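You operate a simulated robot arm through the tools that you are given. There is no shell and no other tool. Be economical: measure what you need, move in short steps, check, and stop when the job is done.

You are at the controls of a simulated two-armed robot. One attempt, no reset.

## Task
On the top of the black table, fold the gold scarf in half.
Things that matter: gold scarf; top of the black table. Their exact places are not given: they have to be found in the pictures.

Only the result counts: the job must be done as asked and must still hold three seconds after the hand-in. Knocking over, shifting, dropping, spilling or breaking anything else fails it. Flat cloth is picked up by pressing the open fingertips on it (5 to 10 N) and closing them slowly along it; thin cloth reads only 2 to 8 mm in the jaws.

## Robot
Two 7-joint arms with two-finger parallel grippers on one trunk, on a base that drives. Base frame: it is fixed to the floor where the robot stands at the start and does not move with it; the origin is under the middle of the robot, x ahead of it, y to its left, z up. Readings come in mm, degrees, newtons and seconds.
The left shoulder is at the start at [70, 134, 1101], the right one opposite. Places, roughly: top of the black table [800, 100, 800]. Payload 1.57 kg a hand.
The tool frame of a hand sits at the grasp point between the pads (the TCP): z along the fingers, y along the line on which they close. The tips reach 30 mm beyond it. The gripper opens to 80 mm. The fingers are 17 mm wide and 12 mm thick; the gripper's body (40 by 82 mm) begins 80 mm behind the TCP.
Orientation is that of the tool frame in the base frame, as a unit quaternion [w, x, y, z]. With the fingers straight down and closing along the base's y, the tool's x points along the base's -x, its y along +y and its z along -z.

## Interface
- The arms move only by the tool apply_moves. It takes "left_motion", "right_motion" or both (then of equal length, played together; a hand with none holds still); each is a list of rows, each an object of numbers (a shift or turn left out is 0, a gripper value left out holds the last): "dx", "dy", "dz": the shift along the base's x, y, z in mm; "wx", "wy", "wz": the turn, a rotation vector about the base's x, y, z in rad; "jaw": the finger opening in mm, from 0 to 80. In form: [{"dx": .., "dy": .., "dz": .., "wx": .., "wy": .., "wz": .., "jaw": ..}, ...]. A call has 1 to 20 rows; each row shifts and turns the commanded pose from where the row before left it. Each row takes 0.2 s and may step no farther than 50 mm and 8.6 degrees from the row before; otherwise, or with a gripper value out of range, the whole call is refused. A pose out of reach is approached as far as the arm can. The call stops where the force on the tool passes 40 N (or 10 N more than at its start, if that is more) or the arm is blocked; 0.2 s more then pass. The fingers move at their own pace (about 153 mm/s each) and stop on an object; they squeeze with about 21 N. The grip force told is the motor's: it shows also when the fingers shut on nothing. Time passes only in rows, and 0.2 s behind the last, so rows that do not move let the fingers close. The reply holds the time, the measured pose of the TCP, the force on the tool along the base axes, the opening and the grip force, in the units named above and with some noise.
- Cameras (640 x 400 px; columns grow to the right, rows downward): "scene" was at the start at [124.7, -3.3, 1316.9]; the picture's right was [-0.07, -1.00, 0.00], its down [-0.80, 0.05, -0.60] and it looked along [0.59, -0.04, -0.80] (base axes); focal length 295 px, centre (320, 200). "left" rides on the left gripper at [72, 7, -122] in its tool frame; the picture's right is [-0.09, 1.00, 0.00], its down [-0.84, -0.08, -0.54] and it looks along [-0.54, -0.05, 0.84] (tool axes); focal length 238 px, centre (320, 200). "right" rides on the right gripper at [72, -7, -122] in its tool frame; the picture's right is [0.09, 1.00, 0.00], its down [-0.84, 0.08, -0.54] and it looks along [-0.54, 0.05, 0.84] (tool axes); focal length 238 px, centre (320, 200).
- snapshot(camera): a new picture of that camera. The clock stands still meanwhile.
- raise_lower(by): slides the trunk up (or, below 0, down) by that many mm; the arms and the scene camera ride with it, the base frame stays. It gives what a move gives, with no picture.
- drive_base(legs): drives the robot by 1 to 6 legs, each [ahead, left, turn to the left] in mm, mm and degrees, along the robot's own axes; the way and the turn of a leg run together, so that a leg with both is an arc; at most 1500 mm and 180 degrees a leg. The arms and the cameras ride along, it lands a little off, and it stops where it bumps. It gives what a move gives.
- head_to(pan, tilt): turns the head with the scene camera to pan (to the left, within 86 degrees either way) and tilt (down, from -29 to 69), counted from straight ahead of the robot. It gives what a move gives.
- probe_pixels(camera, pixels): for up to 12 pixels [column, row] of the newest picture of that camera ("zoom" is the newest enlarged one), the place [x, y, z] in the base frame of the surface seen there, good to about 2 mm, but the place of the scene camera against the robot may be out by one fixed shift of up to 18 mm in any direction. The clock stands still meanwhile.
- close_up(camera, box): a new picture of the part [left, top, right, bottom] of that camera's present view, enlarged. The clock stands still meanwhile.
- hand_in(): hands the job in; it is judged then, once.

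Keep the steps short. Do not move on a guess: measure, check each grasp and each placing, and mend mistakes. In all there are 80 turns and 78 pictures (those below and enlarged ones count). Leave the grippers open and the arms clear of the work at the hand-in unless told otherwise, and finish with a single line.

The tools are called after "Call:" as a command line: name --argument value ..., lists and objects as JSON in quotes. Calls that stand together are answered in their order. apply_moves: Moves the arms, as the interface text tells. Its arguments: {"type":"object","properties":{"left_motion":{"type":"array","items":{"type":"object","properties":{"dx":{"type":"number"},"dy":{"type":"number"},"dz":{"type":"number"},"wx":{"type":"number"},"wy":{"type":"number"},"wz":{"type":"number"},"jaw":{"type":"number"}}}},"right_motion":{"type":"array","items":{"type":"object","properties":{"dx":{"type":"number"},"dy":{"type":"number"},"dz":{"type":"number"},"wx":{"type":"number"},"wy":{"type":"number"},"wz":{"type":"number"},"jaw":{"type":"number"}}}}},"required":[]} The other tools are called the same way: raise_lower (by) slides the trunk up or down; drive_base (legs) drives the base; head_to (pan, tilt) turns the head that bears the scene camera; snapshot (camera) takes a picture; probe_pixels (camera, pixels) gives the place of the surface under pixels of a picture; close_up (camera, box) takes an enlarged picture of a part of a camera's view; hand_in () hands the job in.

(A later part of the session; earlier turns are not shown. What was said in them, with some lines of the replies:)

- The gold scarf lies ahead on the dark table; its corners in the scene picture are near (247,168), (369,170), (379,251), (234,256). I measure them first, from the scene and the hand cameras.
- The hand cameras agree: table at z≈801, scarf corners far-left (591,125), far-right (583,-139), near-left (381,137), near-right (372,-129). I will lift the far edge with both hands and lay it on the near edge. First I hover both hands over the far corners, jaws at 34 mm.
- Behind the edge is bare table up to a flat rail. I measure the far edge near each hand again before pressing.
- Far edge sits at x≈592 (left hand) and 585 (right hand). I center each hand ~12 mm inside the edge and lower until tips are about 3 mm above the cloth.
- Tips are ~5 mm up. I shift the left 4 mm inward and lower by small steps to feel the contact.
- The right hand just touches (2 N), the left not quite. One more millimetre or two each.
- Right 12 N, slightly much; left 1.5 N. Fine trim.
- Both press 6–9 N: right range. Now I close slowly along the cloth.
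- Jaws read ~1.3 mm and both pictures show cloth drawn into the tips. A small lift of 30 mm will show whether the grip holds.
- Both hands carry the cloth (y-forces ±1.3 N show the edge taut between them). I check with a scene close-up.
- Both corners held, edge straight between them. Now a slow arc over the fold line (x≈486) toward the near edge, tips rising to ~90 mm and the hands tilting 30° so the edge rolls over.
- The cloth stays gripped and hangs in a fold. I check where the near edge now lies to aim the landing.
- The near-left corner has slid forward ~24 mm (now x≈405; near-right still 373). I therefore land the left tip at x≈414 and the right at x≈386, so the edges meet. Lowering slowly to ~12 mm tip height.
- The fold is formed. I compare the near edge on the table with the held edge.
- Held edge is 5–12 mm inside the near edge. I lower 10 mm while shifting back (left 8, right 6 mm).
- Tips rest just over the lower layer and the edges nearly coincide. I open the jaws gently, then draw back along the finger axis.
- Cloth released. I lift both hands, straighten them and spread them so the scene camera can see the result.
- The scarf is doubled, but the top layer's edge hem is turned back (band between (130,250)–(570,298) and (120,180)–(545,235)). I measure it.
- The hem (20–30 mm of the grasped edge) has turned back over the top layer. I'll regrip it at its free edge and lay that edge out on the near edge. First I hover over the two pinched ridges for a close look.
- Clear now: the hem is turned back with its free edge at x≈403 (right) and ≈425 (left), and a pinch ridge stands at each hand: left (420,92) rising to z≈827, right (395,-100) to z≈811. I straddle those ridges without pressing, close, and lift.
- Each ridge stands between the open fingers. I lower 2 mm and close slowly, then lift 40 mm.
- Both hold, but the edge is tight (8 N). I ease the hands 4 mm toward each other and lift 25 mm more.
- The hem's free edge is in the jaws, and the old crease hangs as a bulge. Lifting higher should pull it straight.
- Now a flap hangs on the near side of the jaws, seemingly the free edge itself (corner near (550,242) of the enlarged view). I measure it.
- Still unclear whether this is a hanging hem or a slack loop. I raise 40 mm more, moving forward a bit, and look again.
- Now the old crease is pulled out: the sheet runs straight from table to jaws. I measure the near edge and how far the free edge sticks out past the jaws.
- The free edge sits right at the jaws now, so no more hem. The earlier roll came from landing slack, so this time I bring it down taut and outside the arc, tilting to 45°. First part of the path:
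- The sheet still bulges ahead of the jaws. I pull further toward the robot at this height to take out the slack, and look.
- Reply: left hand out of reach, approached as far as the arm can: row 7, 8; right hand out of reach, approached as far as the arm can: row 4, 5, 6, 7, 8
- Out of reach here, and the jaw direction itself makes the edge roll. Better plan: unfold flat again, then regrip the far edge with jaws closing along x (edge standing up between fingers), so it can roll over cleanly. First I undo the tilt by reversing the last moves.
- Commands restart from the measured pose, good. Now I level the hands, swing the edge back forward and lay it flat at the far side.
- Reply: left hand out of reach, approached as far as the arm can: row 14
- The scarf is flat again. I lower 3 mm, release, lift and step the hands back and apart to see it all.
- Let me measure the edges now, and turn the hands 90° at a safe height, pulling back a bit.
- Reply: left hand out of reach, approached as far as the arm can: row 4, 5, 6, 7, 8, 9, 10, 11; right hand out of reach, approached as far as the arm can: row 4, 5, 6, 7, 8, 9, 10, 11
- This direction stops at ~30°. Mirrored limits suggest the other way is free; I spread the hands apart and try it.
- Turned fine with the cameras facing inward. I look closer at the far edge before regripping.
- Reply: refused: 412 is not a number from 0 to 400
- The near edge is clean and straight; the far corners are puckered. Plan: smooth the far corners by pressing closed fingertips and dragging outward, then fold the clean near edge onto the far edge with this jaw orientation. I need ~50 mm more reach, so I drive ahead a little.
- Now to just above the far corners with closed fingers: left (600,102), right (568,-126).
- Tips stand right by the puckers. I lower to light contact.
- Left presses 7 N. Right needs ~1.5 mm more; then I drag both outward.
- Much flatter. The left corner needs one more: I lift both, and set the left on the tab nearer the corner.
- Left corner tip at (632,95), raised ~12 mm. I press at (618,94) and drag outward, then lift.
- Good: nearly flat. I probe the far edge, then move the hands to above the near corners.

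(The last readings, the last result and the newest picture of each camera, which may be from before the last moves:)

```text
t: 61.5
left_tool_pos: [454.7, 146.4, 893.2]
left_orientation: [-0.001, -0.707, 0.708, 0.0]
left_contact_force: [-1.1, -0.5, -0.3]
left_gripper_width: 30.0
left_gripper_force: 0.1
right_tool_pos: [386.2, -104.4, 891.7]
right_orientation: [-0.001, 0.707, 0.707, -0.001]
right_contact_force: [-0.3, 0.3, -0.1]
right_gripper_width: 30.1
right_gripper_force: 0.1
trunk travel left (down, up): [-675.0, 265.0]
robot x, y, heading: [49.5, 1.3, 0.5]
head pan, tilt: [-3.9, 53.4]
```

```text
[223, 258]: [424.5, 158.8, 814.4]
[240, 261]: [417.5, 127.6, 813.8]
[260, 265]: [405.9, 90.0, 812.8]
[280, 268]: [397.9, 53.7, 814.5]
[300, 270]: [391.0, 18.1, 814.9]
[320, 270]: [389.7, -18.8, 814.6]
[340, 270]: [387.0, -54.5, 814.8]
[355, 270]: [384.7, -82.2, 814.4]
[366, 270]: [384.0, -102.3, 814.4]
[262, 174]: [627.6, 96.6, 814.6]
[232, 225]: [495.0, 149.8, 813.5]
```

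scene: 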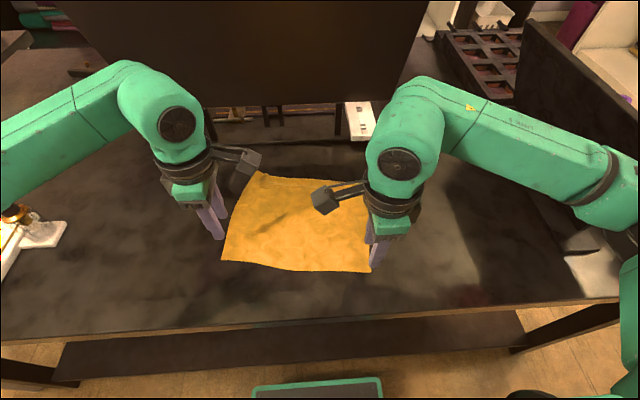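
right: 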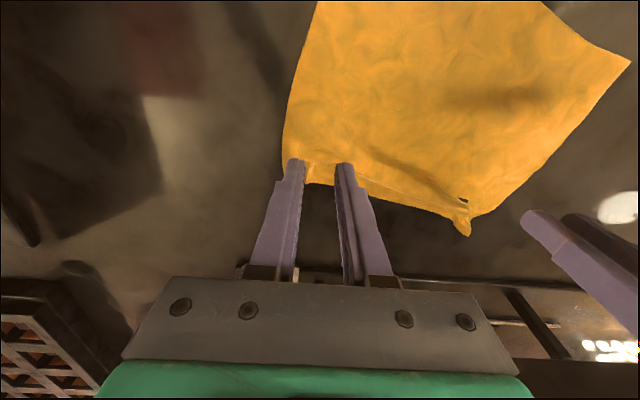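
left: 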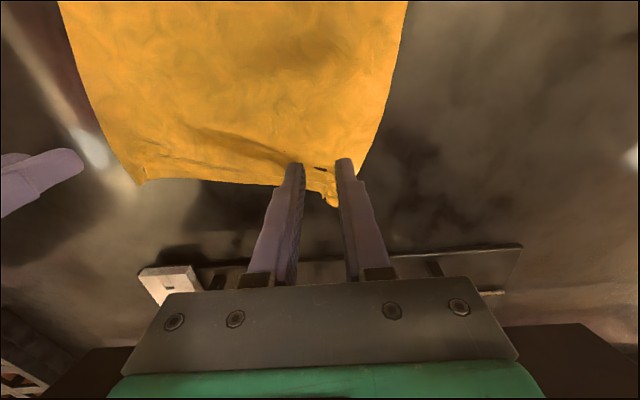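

Near edge: left corner (424,159), right about (384,-106); far edge runs (632,115)–(584,-140). I straddle the near edge with jaws 30 mm (edge ~6 mm on the cloth-finger side of center): left (413,135), right (379,-85), and lower to ~5 mm above.

Call:
apply_moves --left_motion '[{"dx": -14, "dy": -4, "dz": -5}, {"dx": -14, "dy": -4, "dz": -10}, {"dx": -13.7, "dy": -3.4, "dz": -14}, {"dz": -14}, {"dz": -14}, {}]' --right_motion '[{"dx": -2.6, "dy": 6.4, "dz": -5}, {"dx": -2.5, "dy": 6.5, "dz": -10}, {"dx": -2.5, "dy": 6.5, "dz": -14}, {"dz": -14}, {"dz": -13}, {}]'

Call:
close_up --camera "right" --box '[240, 110, 400, 210]'

Call:
close_up --camera "left" --box '[240, 110, 400, 210]'

```text
t: 62.9
left_tool_pos: [410.8, 135.4, 835.2]
left_orientation: [-0.001, -0.707, 0.708, 0.0]
left_contact_force: [-0.6, -0.2, -0.4]
left_gripper_width: 29.7
left_gripper_force: 0.1
right_tool_pos: [376.6, -81.5, 837.8]
right_orientation: [0.0, 0.707, 0.707, -0.001]
right_contact_force: [0.0, 0.4, -0.5]
right_gripper_width: 29.8
right_gripper_force: 0.1
trunk travel left (down, up): [-675.0, 265.0]
robot x, y, heading: [48.0, -2.1, 0.0]
head pan, tilt: [-3.9, 53.4]
```

```text
4.00 times, centred on (320, 160) of right
```

zoom: 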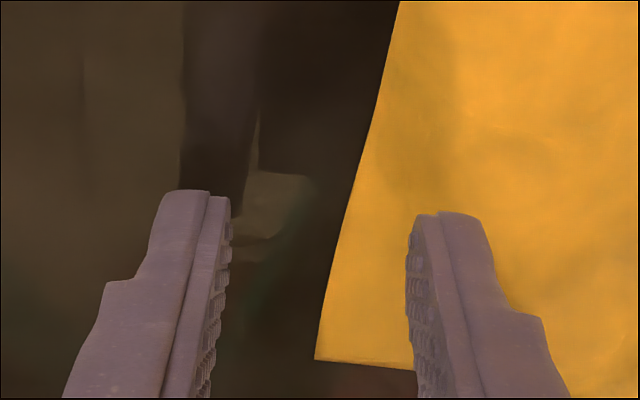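

```text
4.00 times, centred on (320, 160) of left
```

zoom: 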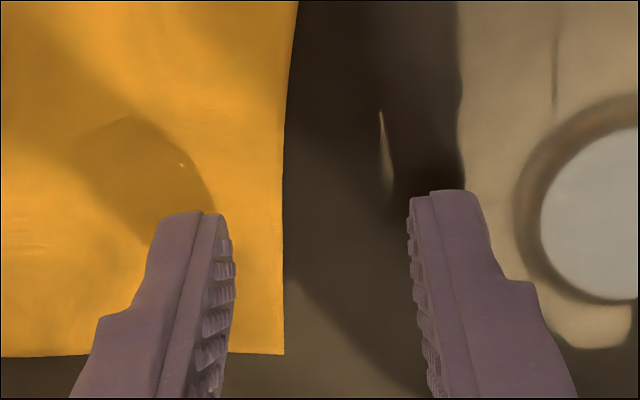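

Excellent view: the edge runs between the fingers in both. I lower to contact.

Call:
apply_moves --left_motion '[{"dz": -2}, {"dz": -1}, {"dz": -1}, {}]' --right_motion '[{"dx": 2, "dz": -3}, {"dz": -2}, {"dz": -1.5}, {}]'

```text
t: 63.9
left_tool_pos: [411.2, 136.0, 830.9]
left_orientation: [-0.001, -0.705, 0.709, 0.0]
left_contact_force: [-0.7, -0.3, 0.9]
left_gripper_width: 29.7
left_gripper_force: 0.0
right_tool_pos: [379.4, -80.6, 832.9]
right_orientation: [0.0, 0.707, 0.707, -0.001]
right_contact_force: [-0.2, -0.1, -0.3]
right_gripper_width: 30.0
right_gripper_force: 0.1
trunk travel left (down, up): [-675.0, 265.0]
robot x, y, heading: [51.9, -0.7, 0.1]
head pan, tilt: [-3.9, 53.4]
```

Call:
apply_moves --left_motion '[{"dz": -0.7}, {}, {}]' --right_motion '[{"dz": -1}, {"dz": -0.8}, {}]'

```text
t: 64.7
left_tool_pos: [410.9, 136.0, 832.0]
left_orientation: [-0.001, -0.706, 0.708, -0.001]
left_contact_force: [0.3, -0.5, 0.3]
left_gripper_width: 30.0
left_gripper_force: 0.0
right_tool_pos: [378.9, -81.7, 830.9]
right_orientation: [0.0, 0.707, 0.708, 0.0]
right_contact_force: [0.5, -1.4, 7.1]
right_gripper_width: 30.5
right_gripper_force: 0.4
trunk travel left (down, up): [-675.0, 265.0]
robot x, y, heading: [50.0, 0.9, -0.1]
head pan, tilt: [-3.9, 53.4]
```

Right 7 N. Left still needs about 1 mm.

Call:
apply_moves --left_motion '[{"dz": -0.8}, {"dz": -0.4}, {}]'

```text
t: 65.5
left_tool_pos: [409.7, 135.7, 831.8]
left_orientation: [0.0, -0.706, 0.709, -0.001]
left_contact_force: [1.0, 2.1, 9.7]
left_gripper_width: 31.1
left_gripper_force: 1.0
right_tool_pos: [378.5, -80.6, 831.5]
right_orientation: [0.001, 0.707, 0.707, -0.001]
right_contact_force: [0.1, -0.2, 5.9]
right_gripper_width: 30.8
right_gripper_force: 0.8
trunk travel left (down, up): [-675.0, 265.0]
robot x, y, heading: [48.0, -0.4, -0.1]
head pan, tilt: [-3.9, 53.4]
```

Both press 6–10 N. I close slowly.

Call:
apply_moves --left_motion '[{"jaw": 26}, {"jaw": 22}, {"jaw": 18}, {"jaw": 14}, {"jaw": 10}, {"jaw": 7}, {"jaw": 4}, {"jaw": 2}, {"jaw": 0}, {}, {}]' --right_motion '[{"jaw": 26}, {"jaw": 22}, {"jaw": 18}, {"jaw": 14}, {"jaw": 10}, {"jaw": 7}, {"jaw": 4}, {"jaw": 2}, {"jaw": 0}, {}, {}]'

Call:
close_up --camera "right" --box '[240, 110, 400, 210]'

Call:
close_up --camera "left" --box '[240, 110, 400, 210]'

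```text
t: 67.9
left_tool_pos: [408.3, 135.7, 831.1]
left_orientation: [0.0, -0.706, 0.708, 0.0]
left_contact_force: [1.7, -0.8, 19.6]
left_gripper_width: 0.0
left_gripper_force: 21.2
right_tool_pos: [378.0, -82.0, 830.7]
right_orientation: [-0.001, 0.707, 0.707, 0.0]
right_contact_force: [0.2, 1.4, 4.6]
right_gripper_width: 1.4
right_gripper_force: 20.8
trunk travel left (down, up): [-675.0, 265.0]
robot x, y, heading: [48.4, 0.0, -0.1]
head pan, tilt: [-3.9, 53.4]
```

```text
4.00 times, centred on (320, 160) of right
```

zoom: 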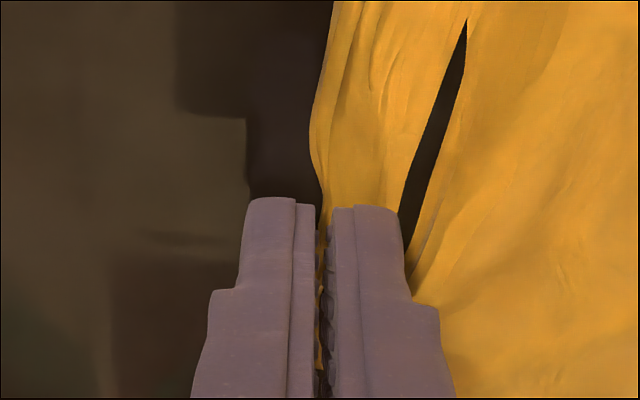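

```text
4.00 times, centred on (320, 160) of left
```

zoom: 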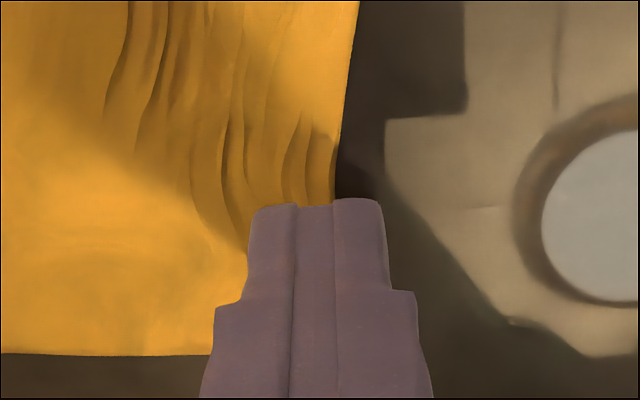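

Right has the edge (1.4 mm, standing in the jaws). Left closed at 0 mm: empty, with the edge now ~3 mm behind its tips. I lift the left slightly, reopen and repeat there.

Call:
apply_moves --left_motion '[{"dz": 4}, {"dz": 4}, {"jaw": 30}, {}, {"dz": -4}, {"dz": -1.5}, {}]'

Call:
close_up --camera "left" --box '[240, 110, 400, 210]'

```text
t: 69.5
left_tool_pos: [409.7, 136.8, 833.1]
left_orientation: [0.0, -0.706, 0.708, 0.0]
left_contact_force: [-0.7, -1.0, 0.5]
left_gripper_width: 30.1
left_gripper_force: 0.1
right_tool_pos: [378.7, -83.2, 830.6]
right_orientation: [-0.001, 0.707, 0.707, 0.0]
right_contact_force: [-0.7, -0.7, 11.7]
right_gripper_width: 1.8
right_gripper_force: 21.2
trunk travel left (down, up): [-675.0, 265.0]
robot x, y, heading: [48.5, 1.3, -0.0]
head pan, tilt: [-3.9, 53.4]
```

```text
4.00 times, centred on (320, 160) of left
```

zoom: 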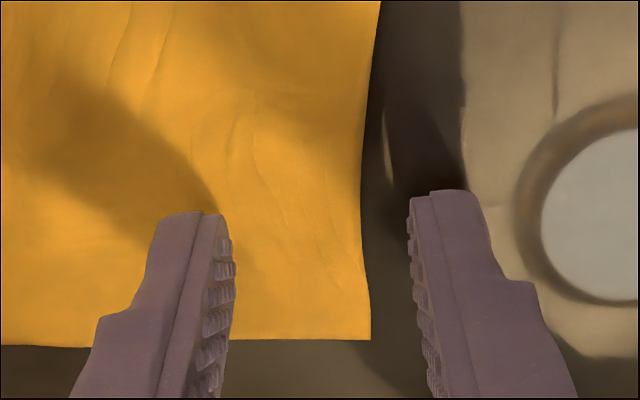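

Edge is now 22 mm from the cloth-side finger. I shift 5 mm toward the robot, press and see the force.

Call:
apply_moves --left_motion '[{"dx": -5}, {"dz": -1}, {"dz": -0.7}, {}]'

```text
t: 70.5
left_tool_pos: [405.2, 136.4, 831.4]
left_orientation: [-0.001, -0.706, 0.709, 0.0]
left_contact_force: [0.7, 0.3, 0.4]
left_gripper_width: 30.1
left_gripper_force: 0.1
right_tool_pos: [379.5, -82.7, 830.9]
right_orientation: [0.0, 0.707, 0.707, -0.001]
right_contact_force: [-1.4, -1.4, 12.3]
right_gripper_width: 1.6
right_gripper_force: 20.6
trunk travel left (down, up): [-675.0, 265.0]
robot x, y, heading: [53.5, 1.7, -0.0]
head pan, tilt: [-3.9, 53.4]
```

Call:
apply_moves --left_motion '[{"dz": -0.9}, {}, {"jaw": 26}, {"jaw": 22}, {"jaw": 18}, {"jaw": 14}, {"jaw": 10}, {"jaw": 7}, {"jaw": 4}, {"jaw": 2}, {"jaw": 0}, {}, {}]'

Call:
close_up --camera "left" --box '[240, 110, 400, 210]'

```text
t: 73.3
left_tool_pos: [406.1, 135.3, 832.3]
left_orientation: [0.0, -0.706, 0.708, -0.001]
left_contact_force: [3.0, 0.0, 19.3]
left_gripper_width: 2.0
left_gripper_force: 20.9
right_tool_pos: [378.1, -83.6, 832.2]
right_orientation: [0.0, 0.707, 0.707, 0.0]
right_contact_force: [-0.2, 0.3, 5.2]
right_gripper_width: 1.5
right_gripper_force: 21.3
trunk travel left (down, up): [-675.0, 265.0]
robot x, y, heading: [52.7, 3.2, -0.2]
head pan, tilt: [-3.9, 53.4]
```

```text
4.00 times, centred on (320, 160) of left
```

zoom: 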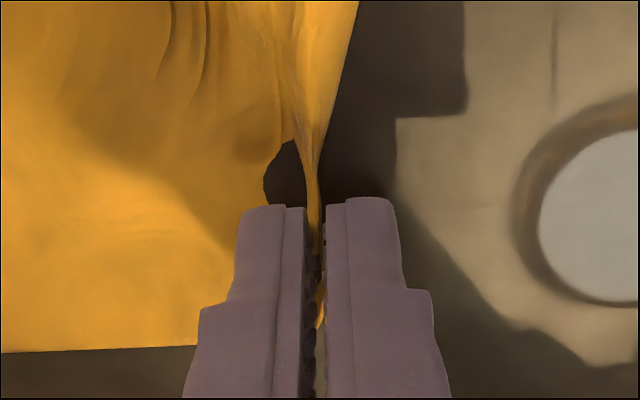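

Both hold the edge upright in the jaws. First half of the arc: up and forward along the scarf's own direction.

Call:
apply_moves --left_motion '[{"dx": 1.8, "dz": 12.3, "dy": -1.5}, {"dx": 1.8, "dz": 12.3, "dy": -1.5}, {"dx": 5.2, "dz": 11.5, "dy": -1.5}, {"dx": 5.2, "dz": 11.5, "dy": -1.5}, {"dx": 8.4, "dz": 9.8, "dy": -1.5}, {"dx": 8.4, "dz": 9.8, "dy": -1.5}, {"dx": 10.8, "dz": 7.6, "dy": -1.5}, {"dx": 10.8, "dz": 7.6, "dy": -1.5}, {"dx": 12.7, "dz": 4.8, "dy": -1.5}, {"dx": 12.7, "dz": 4.8, "dy": -1.5}, {"dx": 13.6, "dz": 1.6, "dy": -1.5}, {"dx": 13.6, "dz": 1.6, "dy": -1.5}]' --right_motion '[{"dx": 1.7, "dz": 12.3, "dy": -1.5}, {"dx": 1.7, "dz": 12.3, "dy": -1.5}, {"dx": 5, "dz": 11.5, "dy": -1.5}, {"dx": 5, "dz": 11.5, "dy": -1.5}, {"dx": 8, "dz": 9.8, "dy": -1.5}, {"dx": 8, "dz": 9.8, "dy": -1.5}, {"dx": 10.3, "dz": 7.6, "dy": -1.5}, {"dx": 10.3, "dz": 7.6, "dy": -1.5}, {"dx": 12.1, "dz": 4.8, "dy": -1.5}, {"dx": 12.1, "dz": 4.8, "dy": -1.5}, {"dx": 13, "dz": 1.6, "dy": -1.5}, {"dx": 13, "dz": 1.6, "dy": -1.5}]'

Call:
snapshot --camera "scene"

```text
t: 75.9
left_tool_pos: [512.9, 117.1, 925.4]
left_orientation: [-0.001, -0.705, 0.709, 0.001]
left_contact_force: [-0.7, -0.6, -0.1]
left_gripper_width: 2.1
left_gripper_force: 21.0
right_tool_pos: [480.8, -100.6, 923.3]
right_orientation: [-0.001, 0.707, 0.707, -0.001]
right_contact_force: [0.5, 0.6, -0.2]
right_gripper_width: 1.4
right_gripper_force: 20.8
trunk travel left (down, up): [-675.0, 265.0]
robot x, y, heading: [50.4, -2.3, -0.1]
head pan, tilt: [-3.9, 53.4]
```

```text
11 pictures are left
```

scene: 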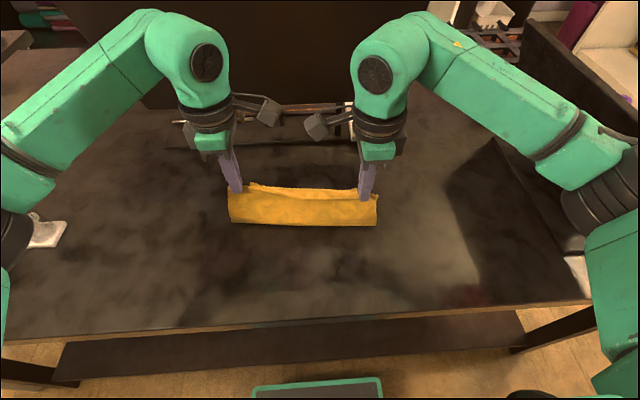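

Clean fold so far. Second half down to ~24 mm tip height, then a check.

Call:
apply_moves --left_motion '[{"dx": 13.6, "dz": -1.6, "dy": -1.6}, {"dx": 13.6, "dz": -1.6, "dy": -1.6}, {"dx": 12.7, "dz": -4.8, "dy": -1.6}, {"dx": 12.7, "dz": -4.8, "dy": -1.6}, {"dx": 10.8, "dz": -7.6, "dy": -1.6}, {"dx": 10.8, "dz": -7.6, "dy": -1.6}, {"dx": 8.4, "dz": -9.8, "dy": -1.6}, {"dx": 8.4, "dz": -9.8, "dy": -1.6}, {"dx": 5.2, "dz": -11.5, "dy": -1.6}, {"dx": 5.2, "dz": -11.5, "dy": -1.6}, {}]' --right_motion '[{"dx": 13, "dz": -1.6, "dy": -1.6}, {"dx": 13, "dz": -1.6, "dy": -1.6}, {"dx": 12.1, "dz": -4.8, "dy": -1.6}, {"dx": 12.1, "dz": -4.8, "dy": -1.6}, {"dx": 10.3, "dz": -7.6, "dy": -1.6}, {"dx": 10.3, "dz": -7.6, "dy": -1.6}, {"dx": 8, "dz": -9.8, "dy": -1.6}, {"dx": 8, "dz": -9.8, "dy": -1.6}, {"dx": 5, "dz": -11.5, "dy": -1.6}, {"dx": 5, "dz": -11.5, "dy": -1.6}, {}]'

Call:
close_up --camera "scene" --box '[210, 125, 386, 235]'

Call:
snapshot --camera "left"

```text
t: 78.3
left_tool_pos: [611.7, 103.0, 854.6]
left_orientation: [-0.001, -0.706, 0.708, 0.0]
left_contact_force: [-1.1, -1.3, 0.2]
left_gripper_width: 1.9
left_gripper_force: 20.7
right_tool_pos: [576.1, -115.8, 853.4]
right_orientation: [0.0, 0.707, 0.708, 0.0]
right_contact_force: [0.4, 2.0, 0.2]
right_gripper_width: 1.7
right_gripper_force: 21.3
trunk travel left (down, up): [-675.0, 265.0]
robot x, y, heading: [52.0, -0.6, -0.1]
head pan, tilt: [-3.9, 53.4]
```

```text
3.64 times, centred on (298, 180) of scene
```

zoom: 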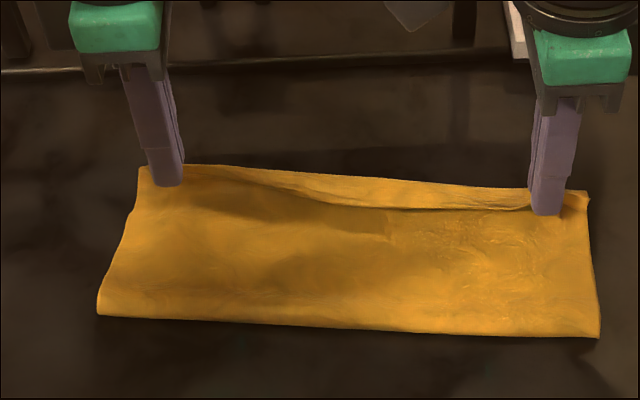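

```text
9 pictures are left
```

left: 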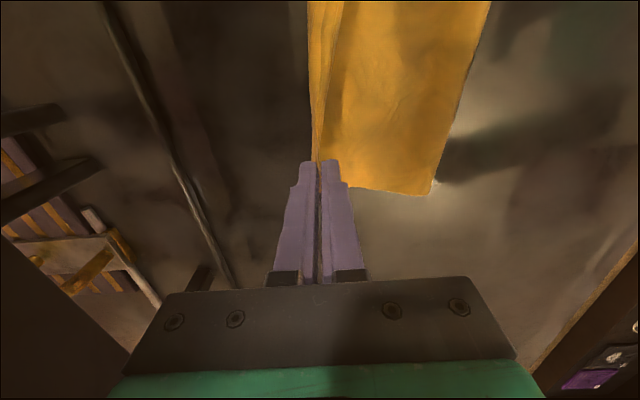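

Nearly there. I measure the far bottom edge versus the held top edge.

Call:
probe_pixels --camera "zoom" --pixels '[[142, 169], [230, 167], [300, 174], [380, 180], [380, 204], [460, 186], [460, 206], [520, 190], [583, 194], [100, 300], [350, 325], [597, 333]]'

Call:
probe_pixels --camera "left" --pixels '[[311, 60], [330, 60], [345, 60], [311, 130], [330, 130], [345, 185], [428, 190], [480, 20]]'

```text
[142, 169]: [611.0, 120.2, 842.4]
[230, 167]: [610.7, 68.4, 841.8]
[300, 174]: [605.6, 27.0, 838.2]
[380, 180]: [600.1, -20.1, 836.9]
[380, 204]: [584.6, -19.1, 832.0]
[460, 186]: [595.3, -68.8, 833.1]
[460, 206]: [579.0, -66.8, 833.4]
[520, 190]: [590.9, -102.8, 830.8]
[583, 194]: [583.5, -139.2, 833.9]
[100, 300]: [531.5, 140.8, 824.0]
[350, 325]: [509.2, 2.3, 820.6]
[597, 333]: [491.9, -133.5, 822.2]
```

```text
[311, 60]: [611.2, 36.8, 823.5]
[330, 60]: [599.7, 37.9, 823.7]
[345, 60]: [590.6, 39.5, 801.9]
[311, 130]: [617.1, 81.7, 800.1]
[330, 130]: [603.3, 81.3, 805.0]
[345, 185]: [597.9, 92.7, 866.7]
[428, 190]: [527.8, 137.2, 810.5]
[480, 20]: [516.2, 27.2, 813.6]
```

Held edge matches the far edge on the right and is ~8–10 mm short on the left. I lower with left +9 mm, right +3 mm ahead, open gently, and lift straight up.

Call:
apply_moves --left_motion '[{"dx": 3, "dz": -5}, {"dx": 3, "dz": -5}, {"dx": 3, "dz": -4}, {"dz": -3}, {"dz": -2}, {}, {"jaw": 3}, {"jaw": 6}, {"jaw": 10}, {"jaw": 14}, {}, {"dz": 6}, {"dz": 10}, {"dz": 15}, {"dz": 20}, {"dz": 20}, {}]' --right_motion '[{"dx": 1, "dz": -5}, {"dx": 1, "dz": -5}, {"dx": 1, "dz": -4}, {"dz": -3}, {"dz": -1}, {}, {"jaw": 3}, {"jaw": 6}, {"jaw": 10}, {"jaw": 14}, {}, {"dz": 6}, {"dz": 10}, {"dz": 15}, {"dz": 20}, {"dz": 20}, {}]'

Call:
close_up --camera "scene" --box '[210, 125, 386, 235]'

```text
t: 81.9
left_tool_pos: [612.0, 106.4, 903.7]
left_orientation: [-0.002, -0.706, 0.708, 0.003]
left_contact_force: [0.8, 0.1, -0.3]
left_gripper_width: 14.1
left_gripper_force: 0.2
right_tool_pos: [571.3, -113.1, 911.6]
right_orientation: [0.003, 0.707, 0.707, 0.001]
right_contact_force: [-0.1, 0.0, 1.1]
right_gripper_width: 13.9
right_gripper_force: 0.0
trunk travel left (down, up): [-675.0, 265.0]
robot x, y, heading: [49.3, -3.4, 0.1]
head pan, tilt: [-3.9, 53.4]
```

```text
3.64 times, centred on (298, 180) of scene
```

zoom: 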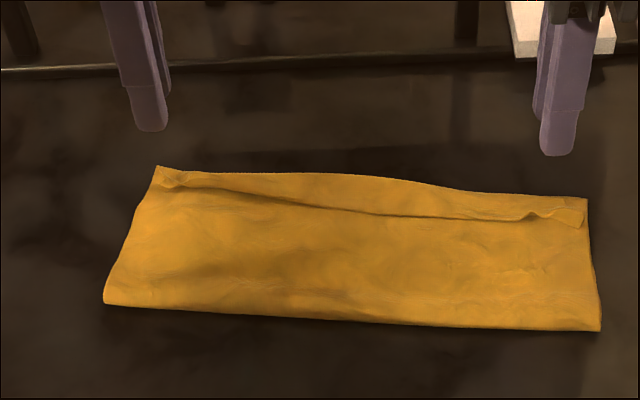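

Very good: a neat half fold. I measure the strip behind the crease line to see how far the edges differ.

Call:
probe_pixels --camera "zoom" --pixels '[[158, 169], [240, 175], [250, 196], [330, 178], [330, 190], [330, 207], [430, 187], [430, 200], [430, 215], [583, 202], [350, 322], [107, 300]]'

Call:
close_up --camera "scene" --box '[240, 160, 312, 205]'

Call:
close_up --camera "scene" --box '[305, 160, 377, 205]'

```text
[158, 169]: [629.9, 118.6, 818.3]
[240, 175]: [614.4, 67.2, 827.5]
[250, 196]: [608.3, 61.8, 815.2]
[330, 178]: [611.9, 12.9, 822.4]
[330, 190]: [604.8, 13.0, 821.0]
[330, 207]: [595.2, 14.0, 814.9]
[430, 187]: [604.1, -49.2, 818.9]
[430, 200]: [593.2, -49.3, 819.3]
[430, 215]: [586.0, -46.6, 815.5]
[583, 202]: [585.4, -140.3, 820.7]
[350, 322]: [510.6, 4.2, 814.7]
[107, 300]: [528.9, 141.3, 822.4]
```

```text
8.89 times, centred on (276, 182) of scene
```

zoom: 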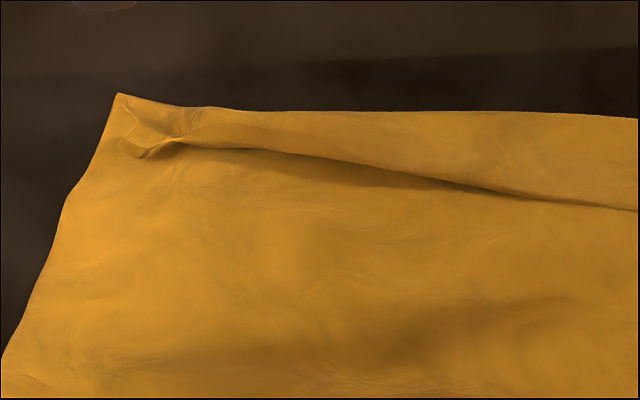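

```text
8.89 times, centred on (341, 182) of scene
```

zoom: 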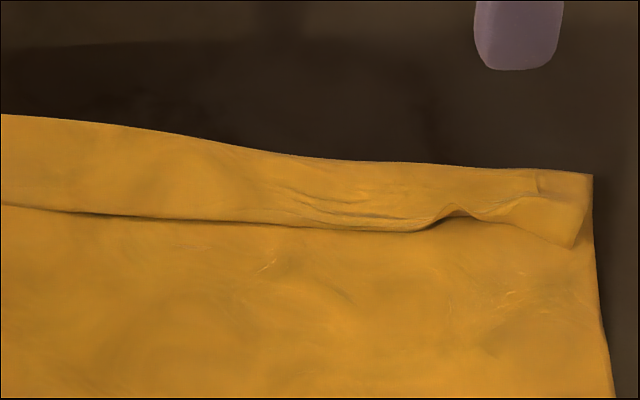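

The scarf lies doubled: fold line at x≈491–531, top edge within about 10–20 mm of the far edge, only a small lip turned up. Further pushing would bring the hands near the stand behind, so I leave it. I raise the hands, open them and move them aside, then check once more.

Call:
apply_moves --left_motion '[{"dz": 25, "jaw": 40}, {"dz": 25, "jaw": 80}, {"dz": 25, "dy": 20}, {"dx": -30, "dy": 30, "dz": 10}, {"dx": -30, "dy": 30}, {"dx": -30, "dy": 20}, {"dx": -30}, {}, {}]' --right_motion '[{"dz": 25, "jaw": 40}, {"dz": 25, "jaw": 80}, {"dz": 25, "dy": -20}, {"dx": -30, "dy": -30, "dz": 10}, {"dx": -30, "dy": -30}, {"dx": -30, "dy": -20}, {"dx": -30}, {}, {}]'

Call:
snapshot --camera "scene"

Call:
probe_pixels --camera "scene" --pixels '[[320, 60], [320, 110], [320, 130], [250, 145], [350, 120]]'

```text
t: 82.8
left_tool_pos: [581.3, 118.1, 920.2]
left_orientation: [-0.043, -0.695, 0.716, 0.053]
left_contact_force: [-4.7, -7.2, -3.2]
left_gripper_width: 80.1
left_gripper_force: 0.0
right_tool_pos: [561.3, -148.5, 993.1]
right_orientation: [0.002, 0.708, 0.706, 0.005]
right_contact_force: [-1.0, 1.1, 0.6]
right_gripper_width: 79.8
right_gripper_force: 0.0
trunk travel left (down, up): [-675.0, 265.0]
robot x, y, heading: [50.3, -3.5, -0.3]
head pan, tilt: [-3.9, 53.4]
stopped in row 4 (left hand): the arm was blocked; the commanded pose is now the measured one
```

```text
5 pictures are left
```

scene: 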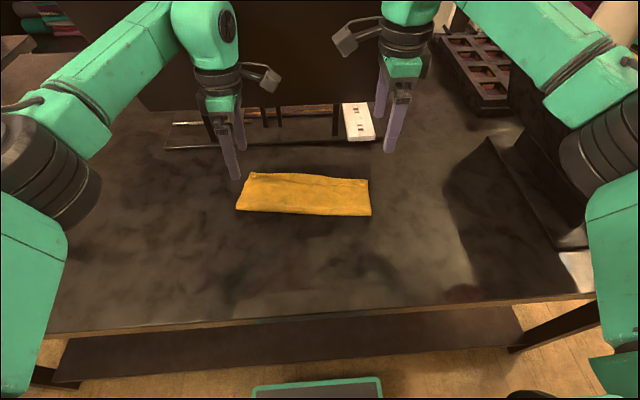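

```text
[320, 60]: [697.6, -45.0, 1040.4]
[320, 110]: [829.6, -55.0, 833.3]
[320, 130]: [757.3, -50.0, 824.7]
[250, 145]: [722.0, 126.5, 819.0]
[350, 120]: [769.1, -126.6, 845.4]
```

The left hand is blocked on something above — likely its wrist against the tilted screen behind. I stop lifting and draw it straight back toward the robot in small steps.

Call:
apply_moves --left_motion '[{"dx": -5}, {"dx": -8}, {"dx": -10}, {"dx": -10}, {}]' --right_motion '[{"dx": -5}, {"dx": -8}, {"dx": -10}, {"dx": -10}, {}]'

```text
t: 84.0
left_tool_pos: [557.5, 124.7, 913.6]
left_orientation: [-0.048, -0.7, 0.711, 0.055]
left_contact_force: [-0.1, -0.3, 0.1]
left_gripper_width: 79.9
left_gripper_force: 0.1
right_tool_pos: [539.5, -146.3, 984.0]
right_orientation: [-0.001, 0.709, 0.705, 0.0]
right_contact_force: [0.1, 0.7, 0.9]
right_gripper_width: 80.0
right_gripper_force: 0.0
trunk travel left (down, up): [-675.0, 265.0]
robot x, y, heading: [50.8, -0.6, -0.2]
head pan, tilt: [-3.9, 53.4]
```

Free again, no forces. I continue back and outward.

Call:
apply_moves --left_motion '[{"dx": -20}, {"dx": -20}, {"dx": -20, "dy": 15}, {"dx": -20, "dy": 25, "dz": 10}, {"dx": -20, "dy": 25, "dz": 10}, {"dy": 25, "dz": 10}, {"dy": 20}, {}]' --right_motion '[{"dx": -20}, {"dx": -20}, {"dx": -20, "dy": -15}, {"dx": -20, "dy": -25}, {"dx": -20, "dy": -25}, {"dy": -25}, {"dy": -20}, {}]'

Call:
snapshot --camera "scene"

```text
t: 85.8
left_tool_pos: [457.8, 237.2, 944.7]
left_orientation: [-0.047, -0.699, 0.711, 0.056]
left_contact_force: [-0.1, -0.2, -0.7]
left_gripper_width: 79.7
left_gripper_force: 0.1
right_tool_pos: [437.3, -254.6, 983.9]
right_orientation: [-0.001, 0.709, 0.705, -0.001]
right_contact_force: [0.4, 0.6, -0.4]
right_gripper_width: 80.0
right_gripper_force: 0.0
trunk travel left (down, up): [-675.0, 265.0]
robot x, y, heading: [52.6, -1.4, -0.1]
head pan, tilt: [-3.9, 53.4]
```

```text
4 pictures are left
```

scene: 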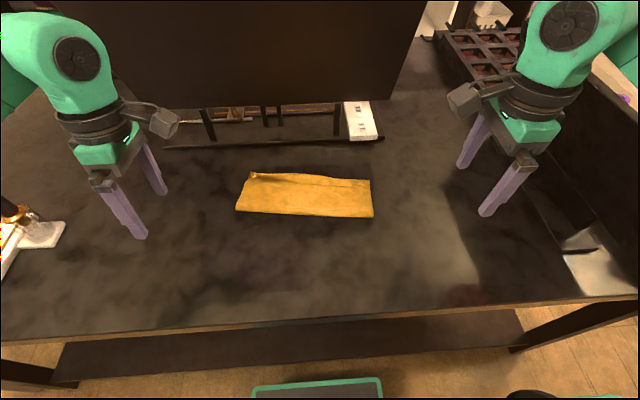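

Everything stands as before and the scarf lies folded in half. One last close-up to confirm.

Call:
close_up --camera "scene" --box '[220, 150, 396, 260]'

Call:
probe_pixels --camera "zoom" --pixels '[[115, 84], [60, 215], [550, 240], [545, 108], [300, 90], [300, 120], [430, 105], [430, 128], [540, 122], [190, 100]]'

```text
3.64 times, centred on (308, 205) of scene
```

zoom: 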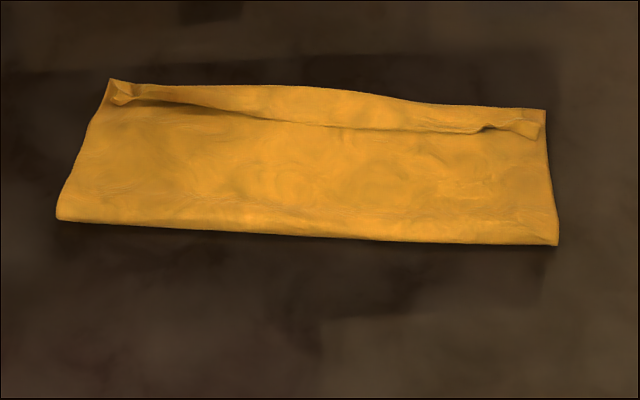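

```text
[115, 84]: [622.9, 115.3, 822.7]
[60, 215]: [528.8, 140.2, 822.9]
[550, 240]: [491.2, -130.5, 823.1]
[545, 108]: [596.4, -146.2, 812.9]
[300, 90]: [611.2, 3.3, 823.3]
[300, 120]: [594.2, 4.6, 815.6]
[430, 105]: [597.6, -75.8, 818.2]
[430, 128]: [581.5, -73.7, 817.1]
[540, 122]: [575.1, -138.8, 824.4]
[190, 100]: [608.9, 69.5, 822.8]
```

The scarf is stable, about 100 × 270 mm where it was about 215 × 270 mm. Grippers are open and the arms are clear, so I hand in.

Call:
hand_in

```text
The job is handed in.
```

The gold scarf lies folded in half on the black table, about 100 × 270 mm, with a 10–20 mm lip of the top edge still turned back; while retreating, the left arm touched something, probably the screen behind, and nothing looked moved afterwards.
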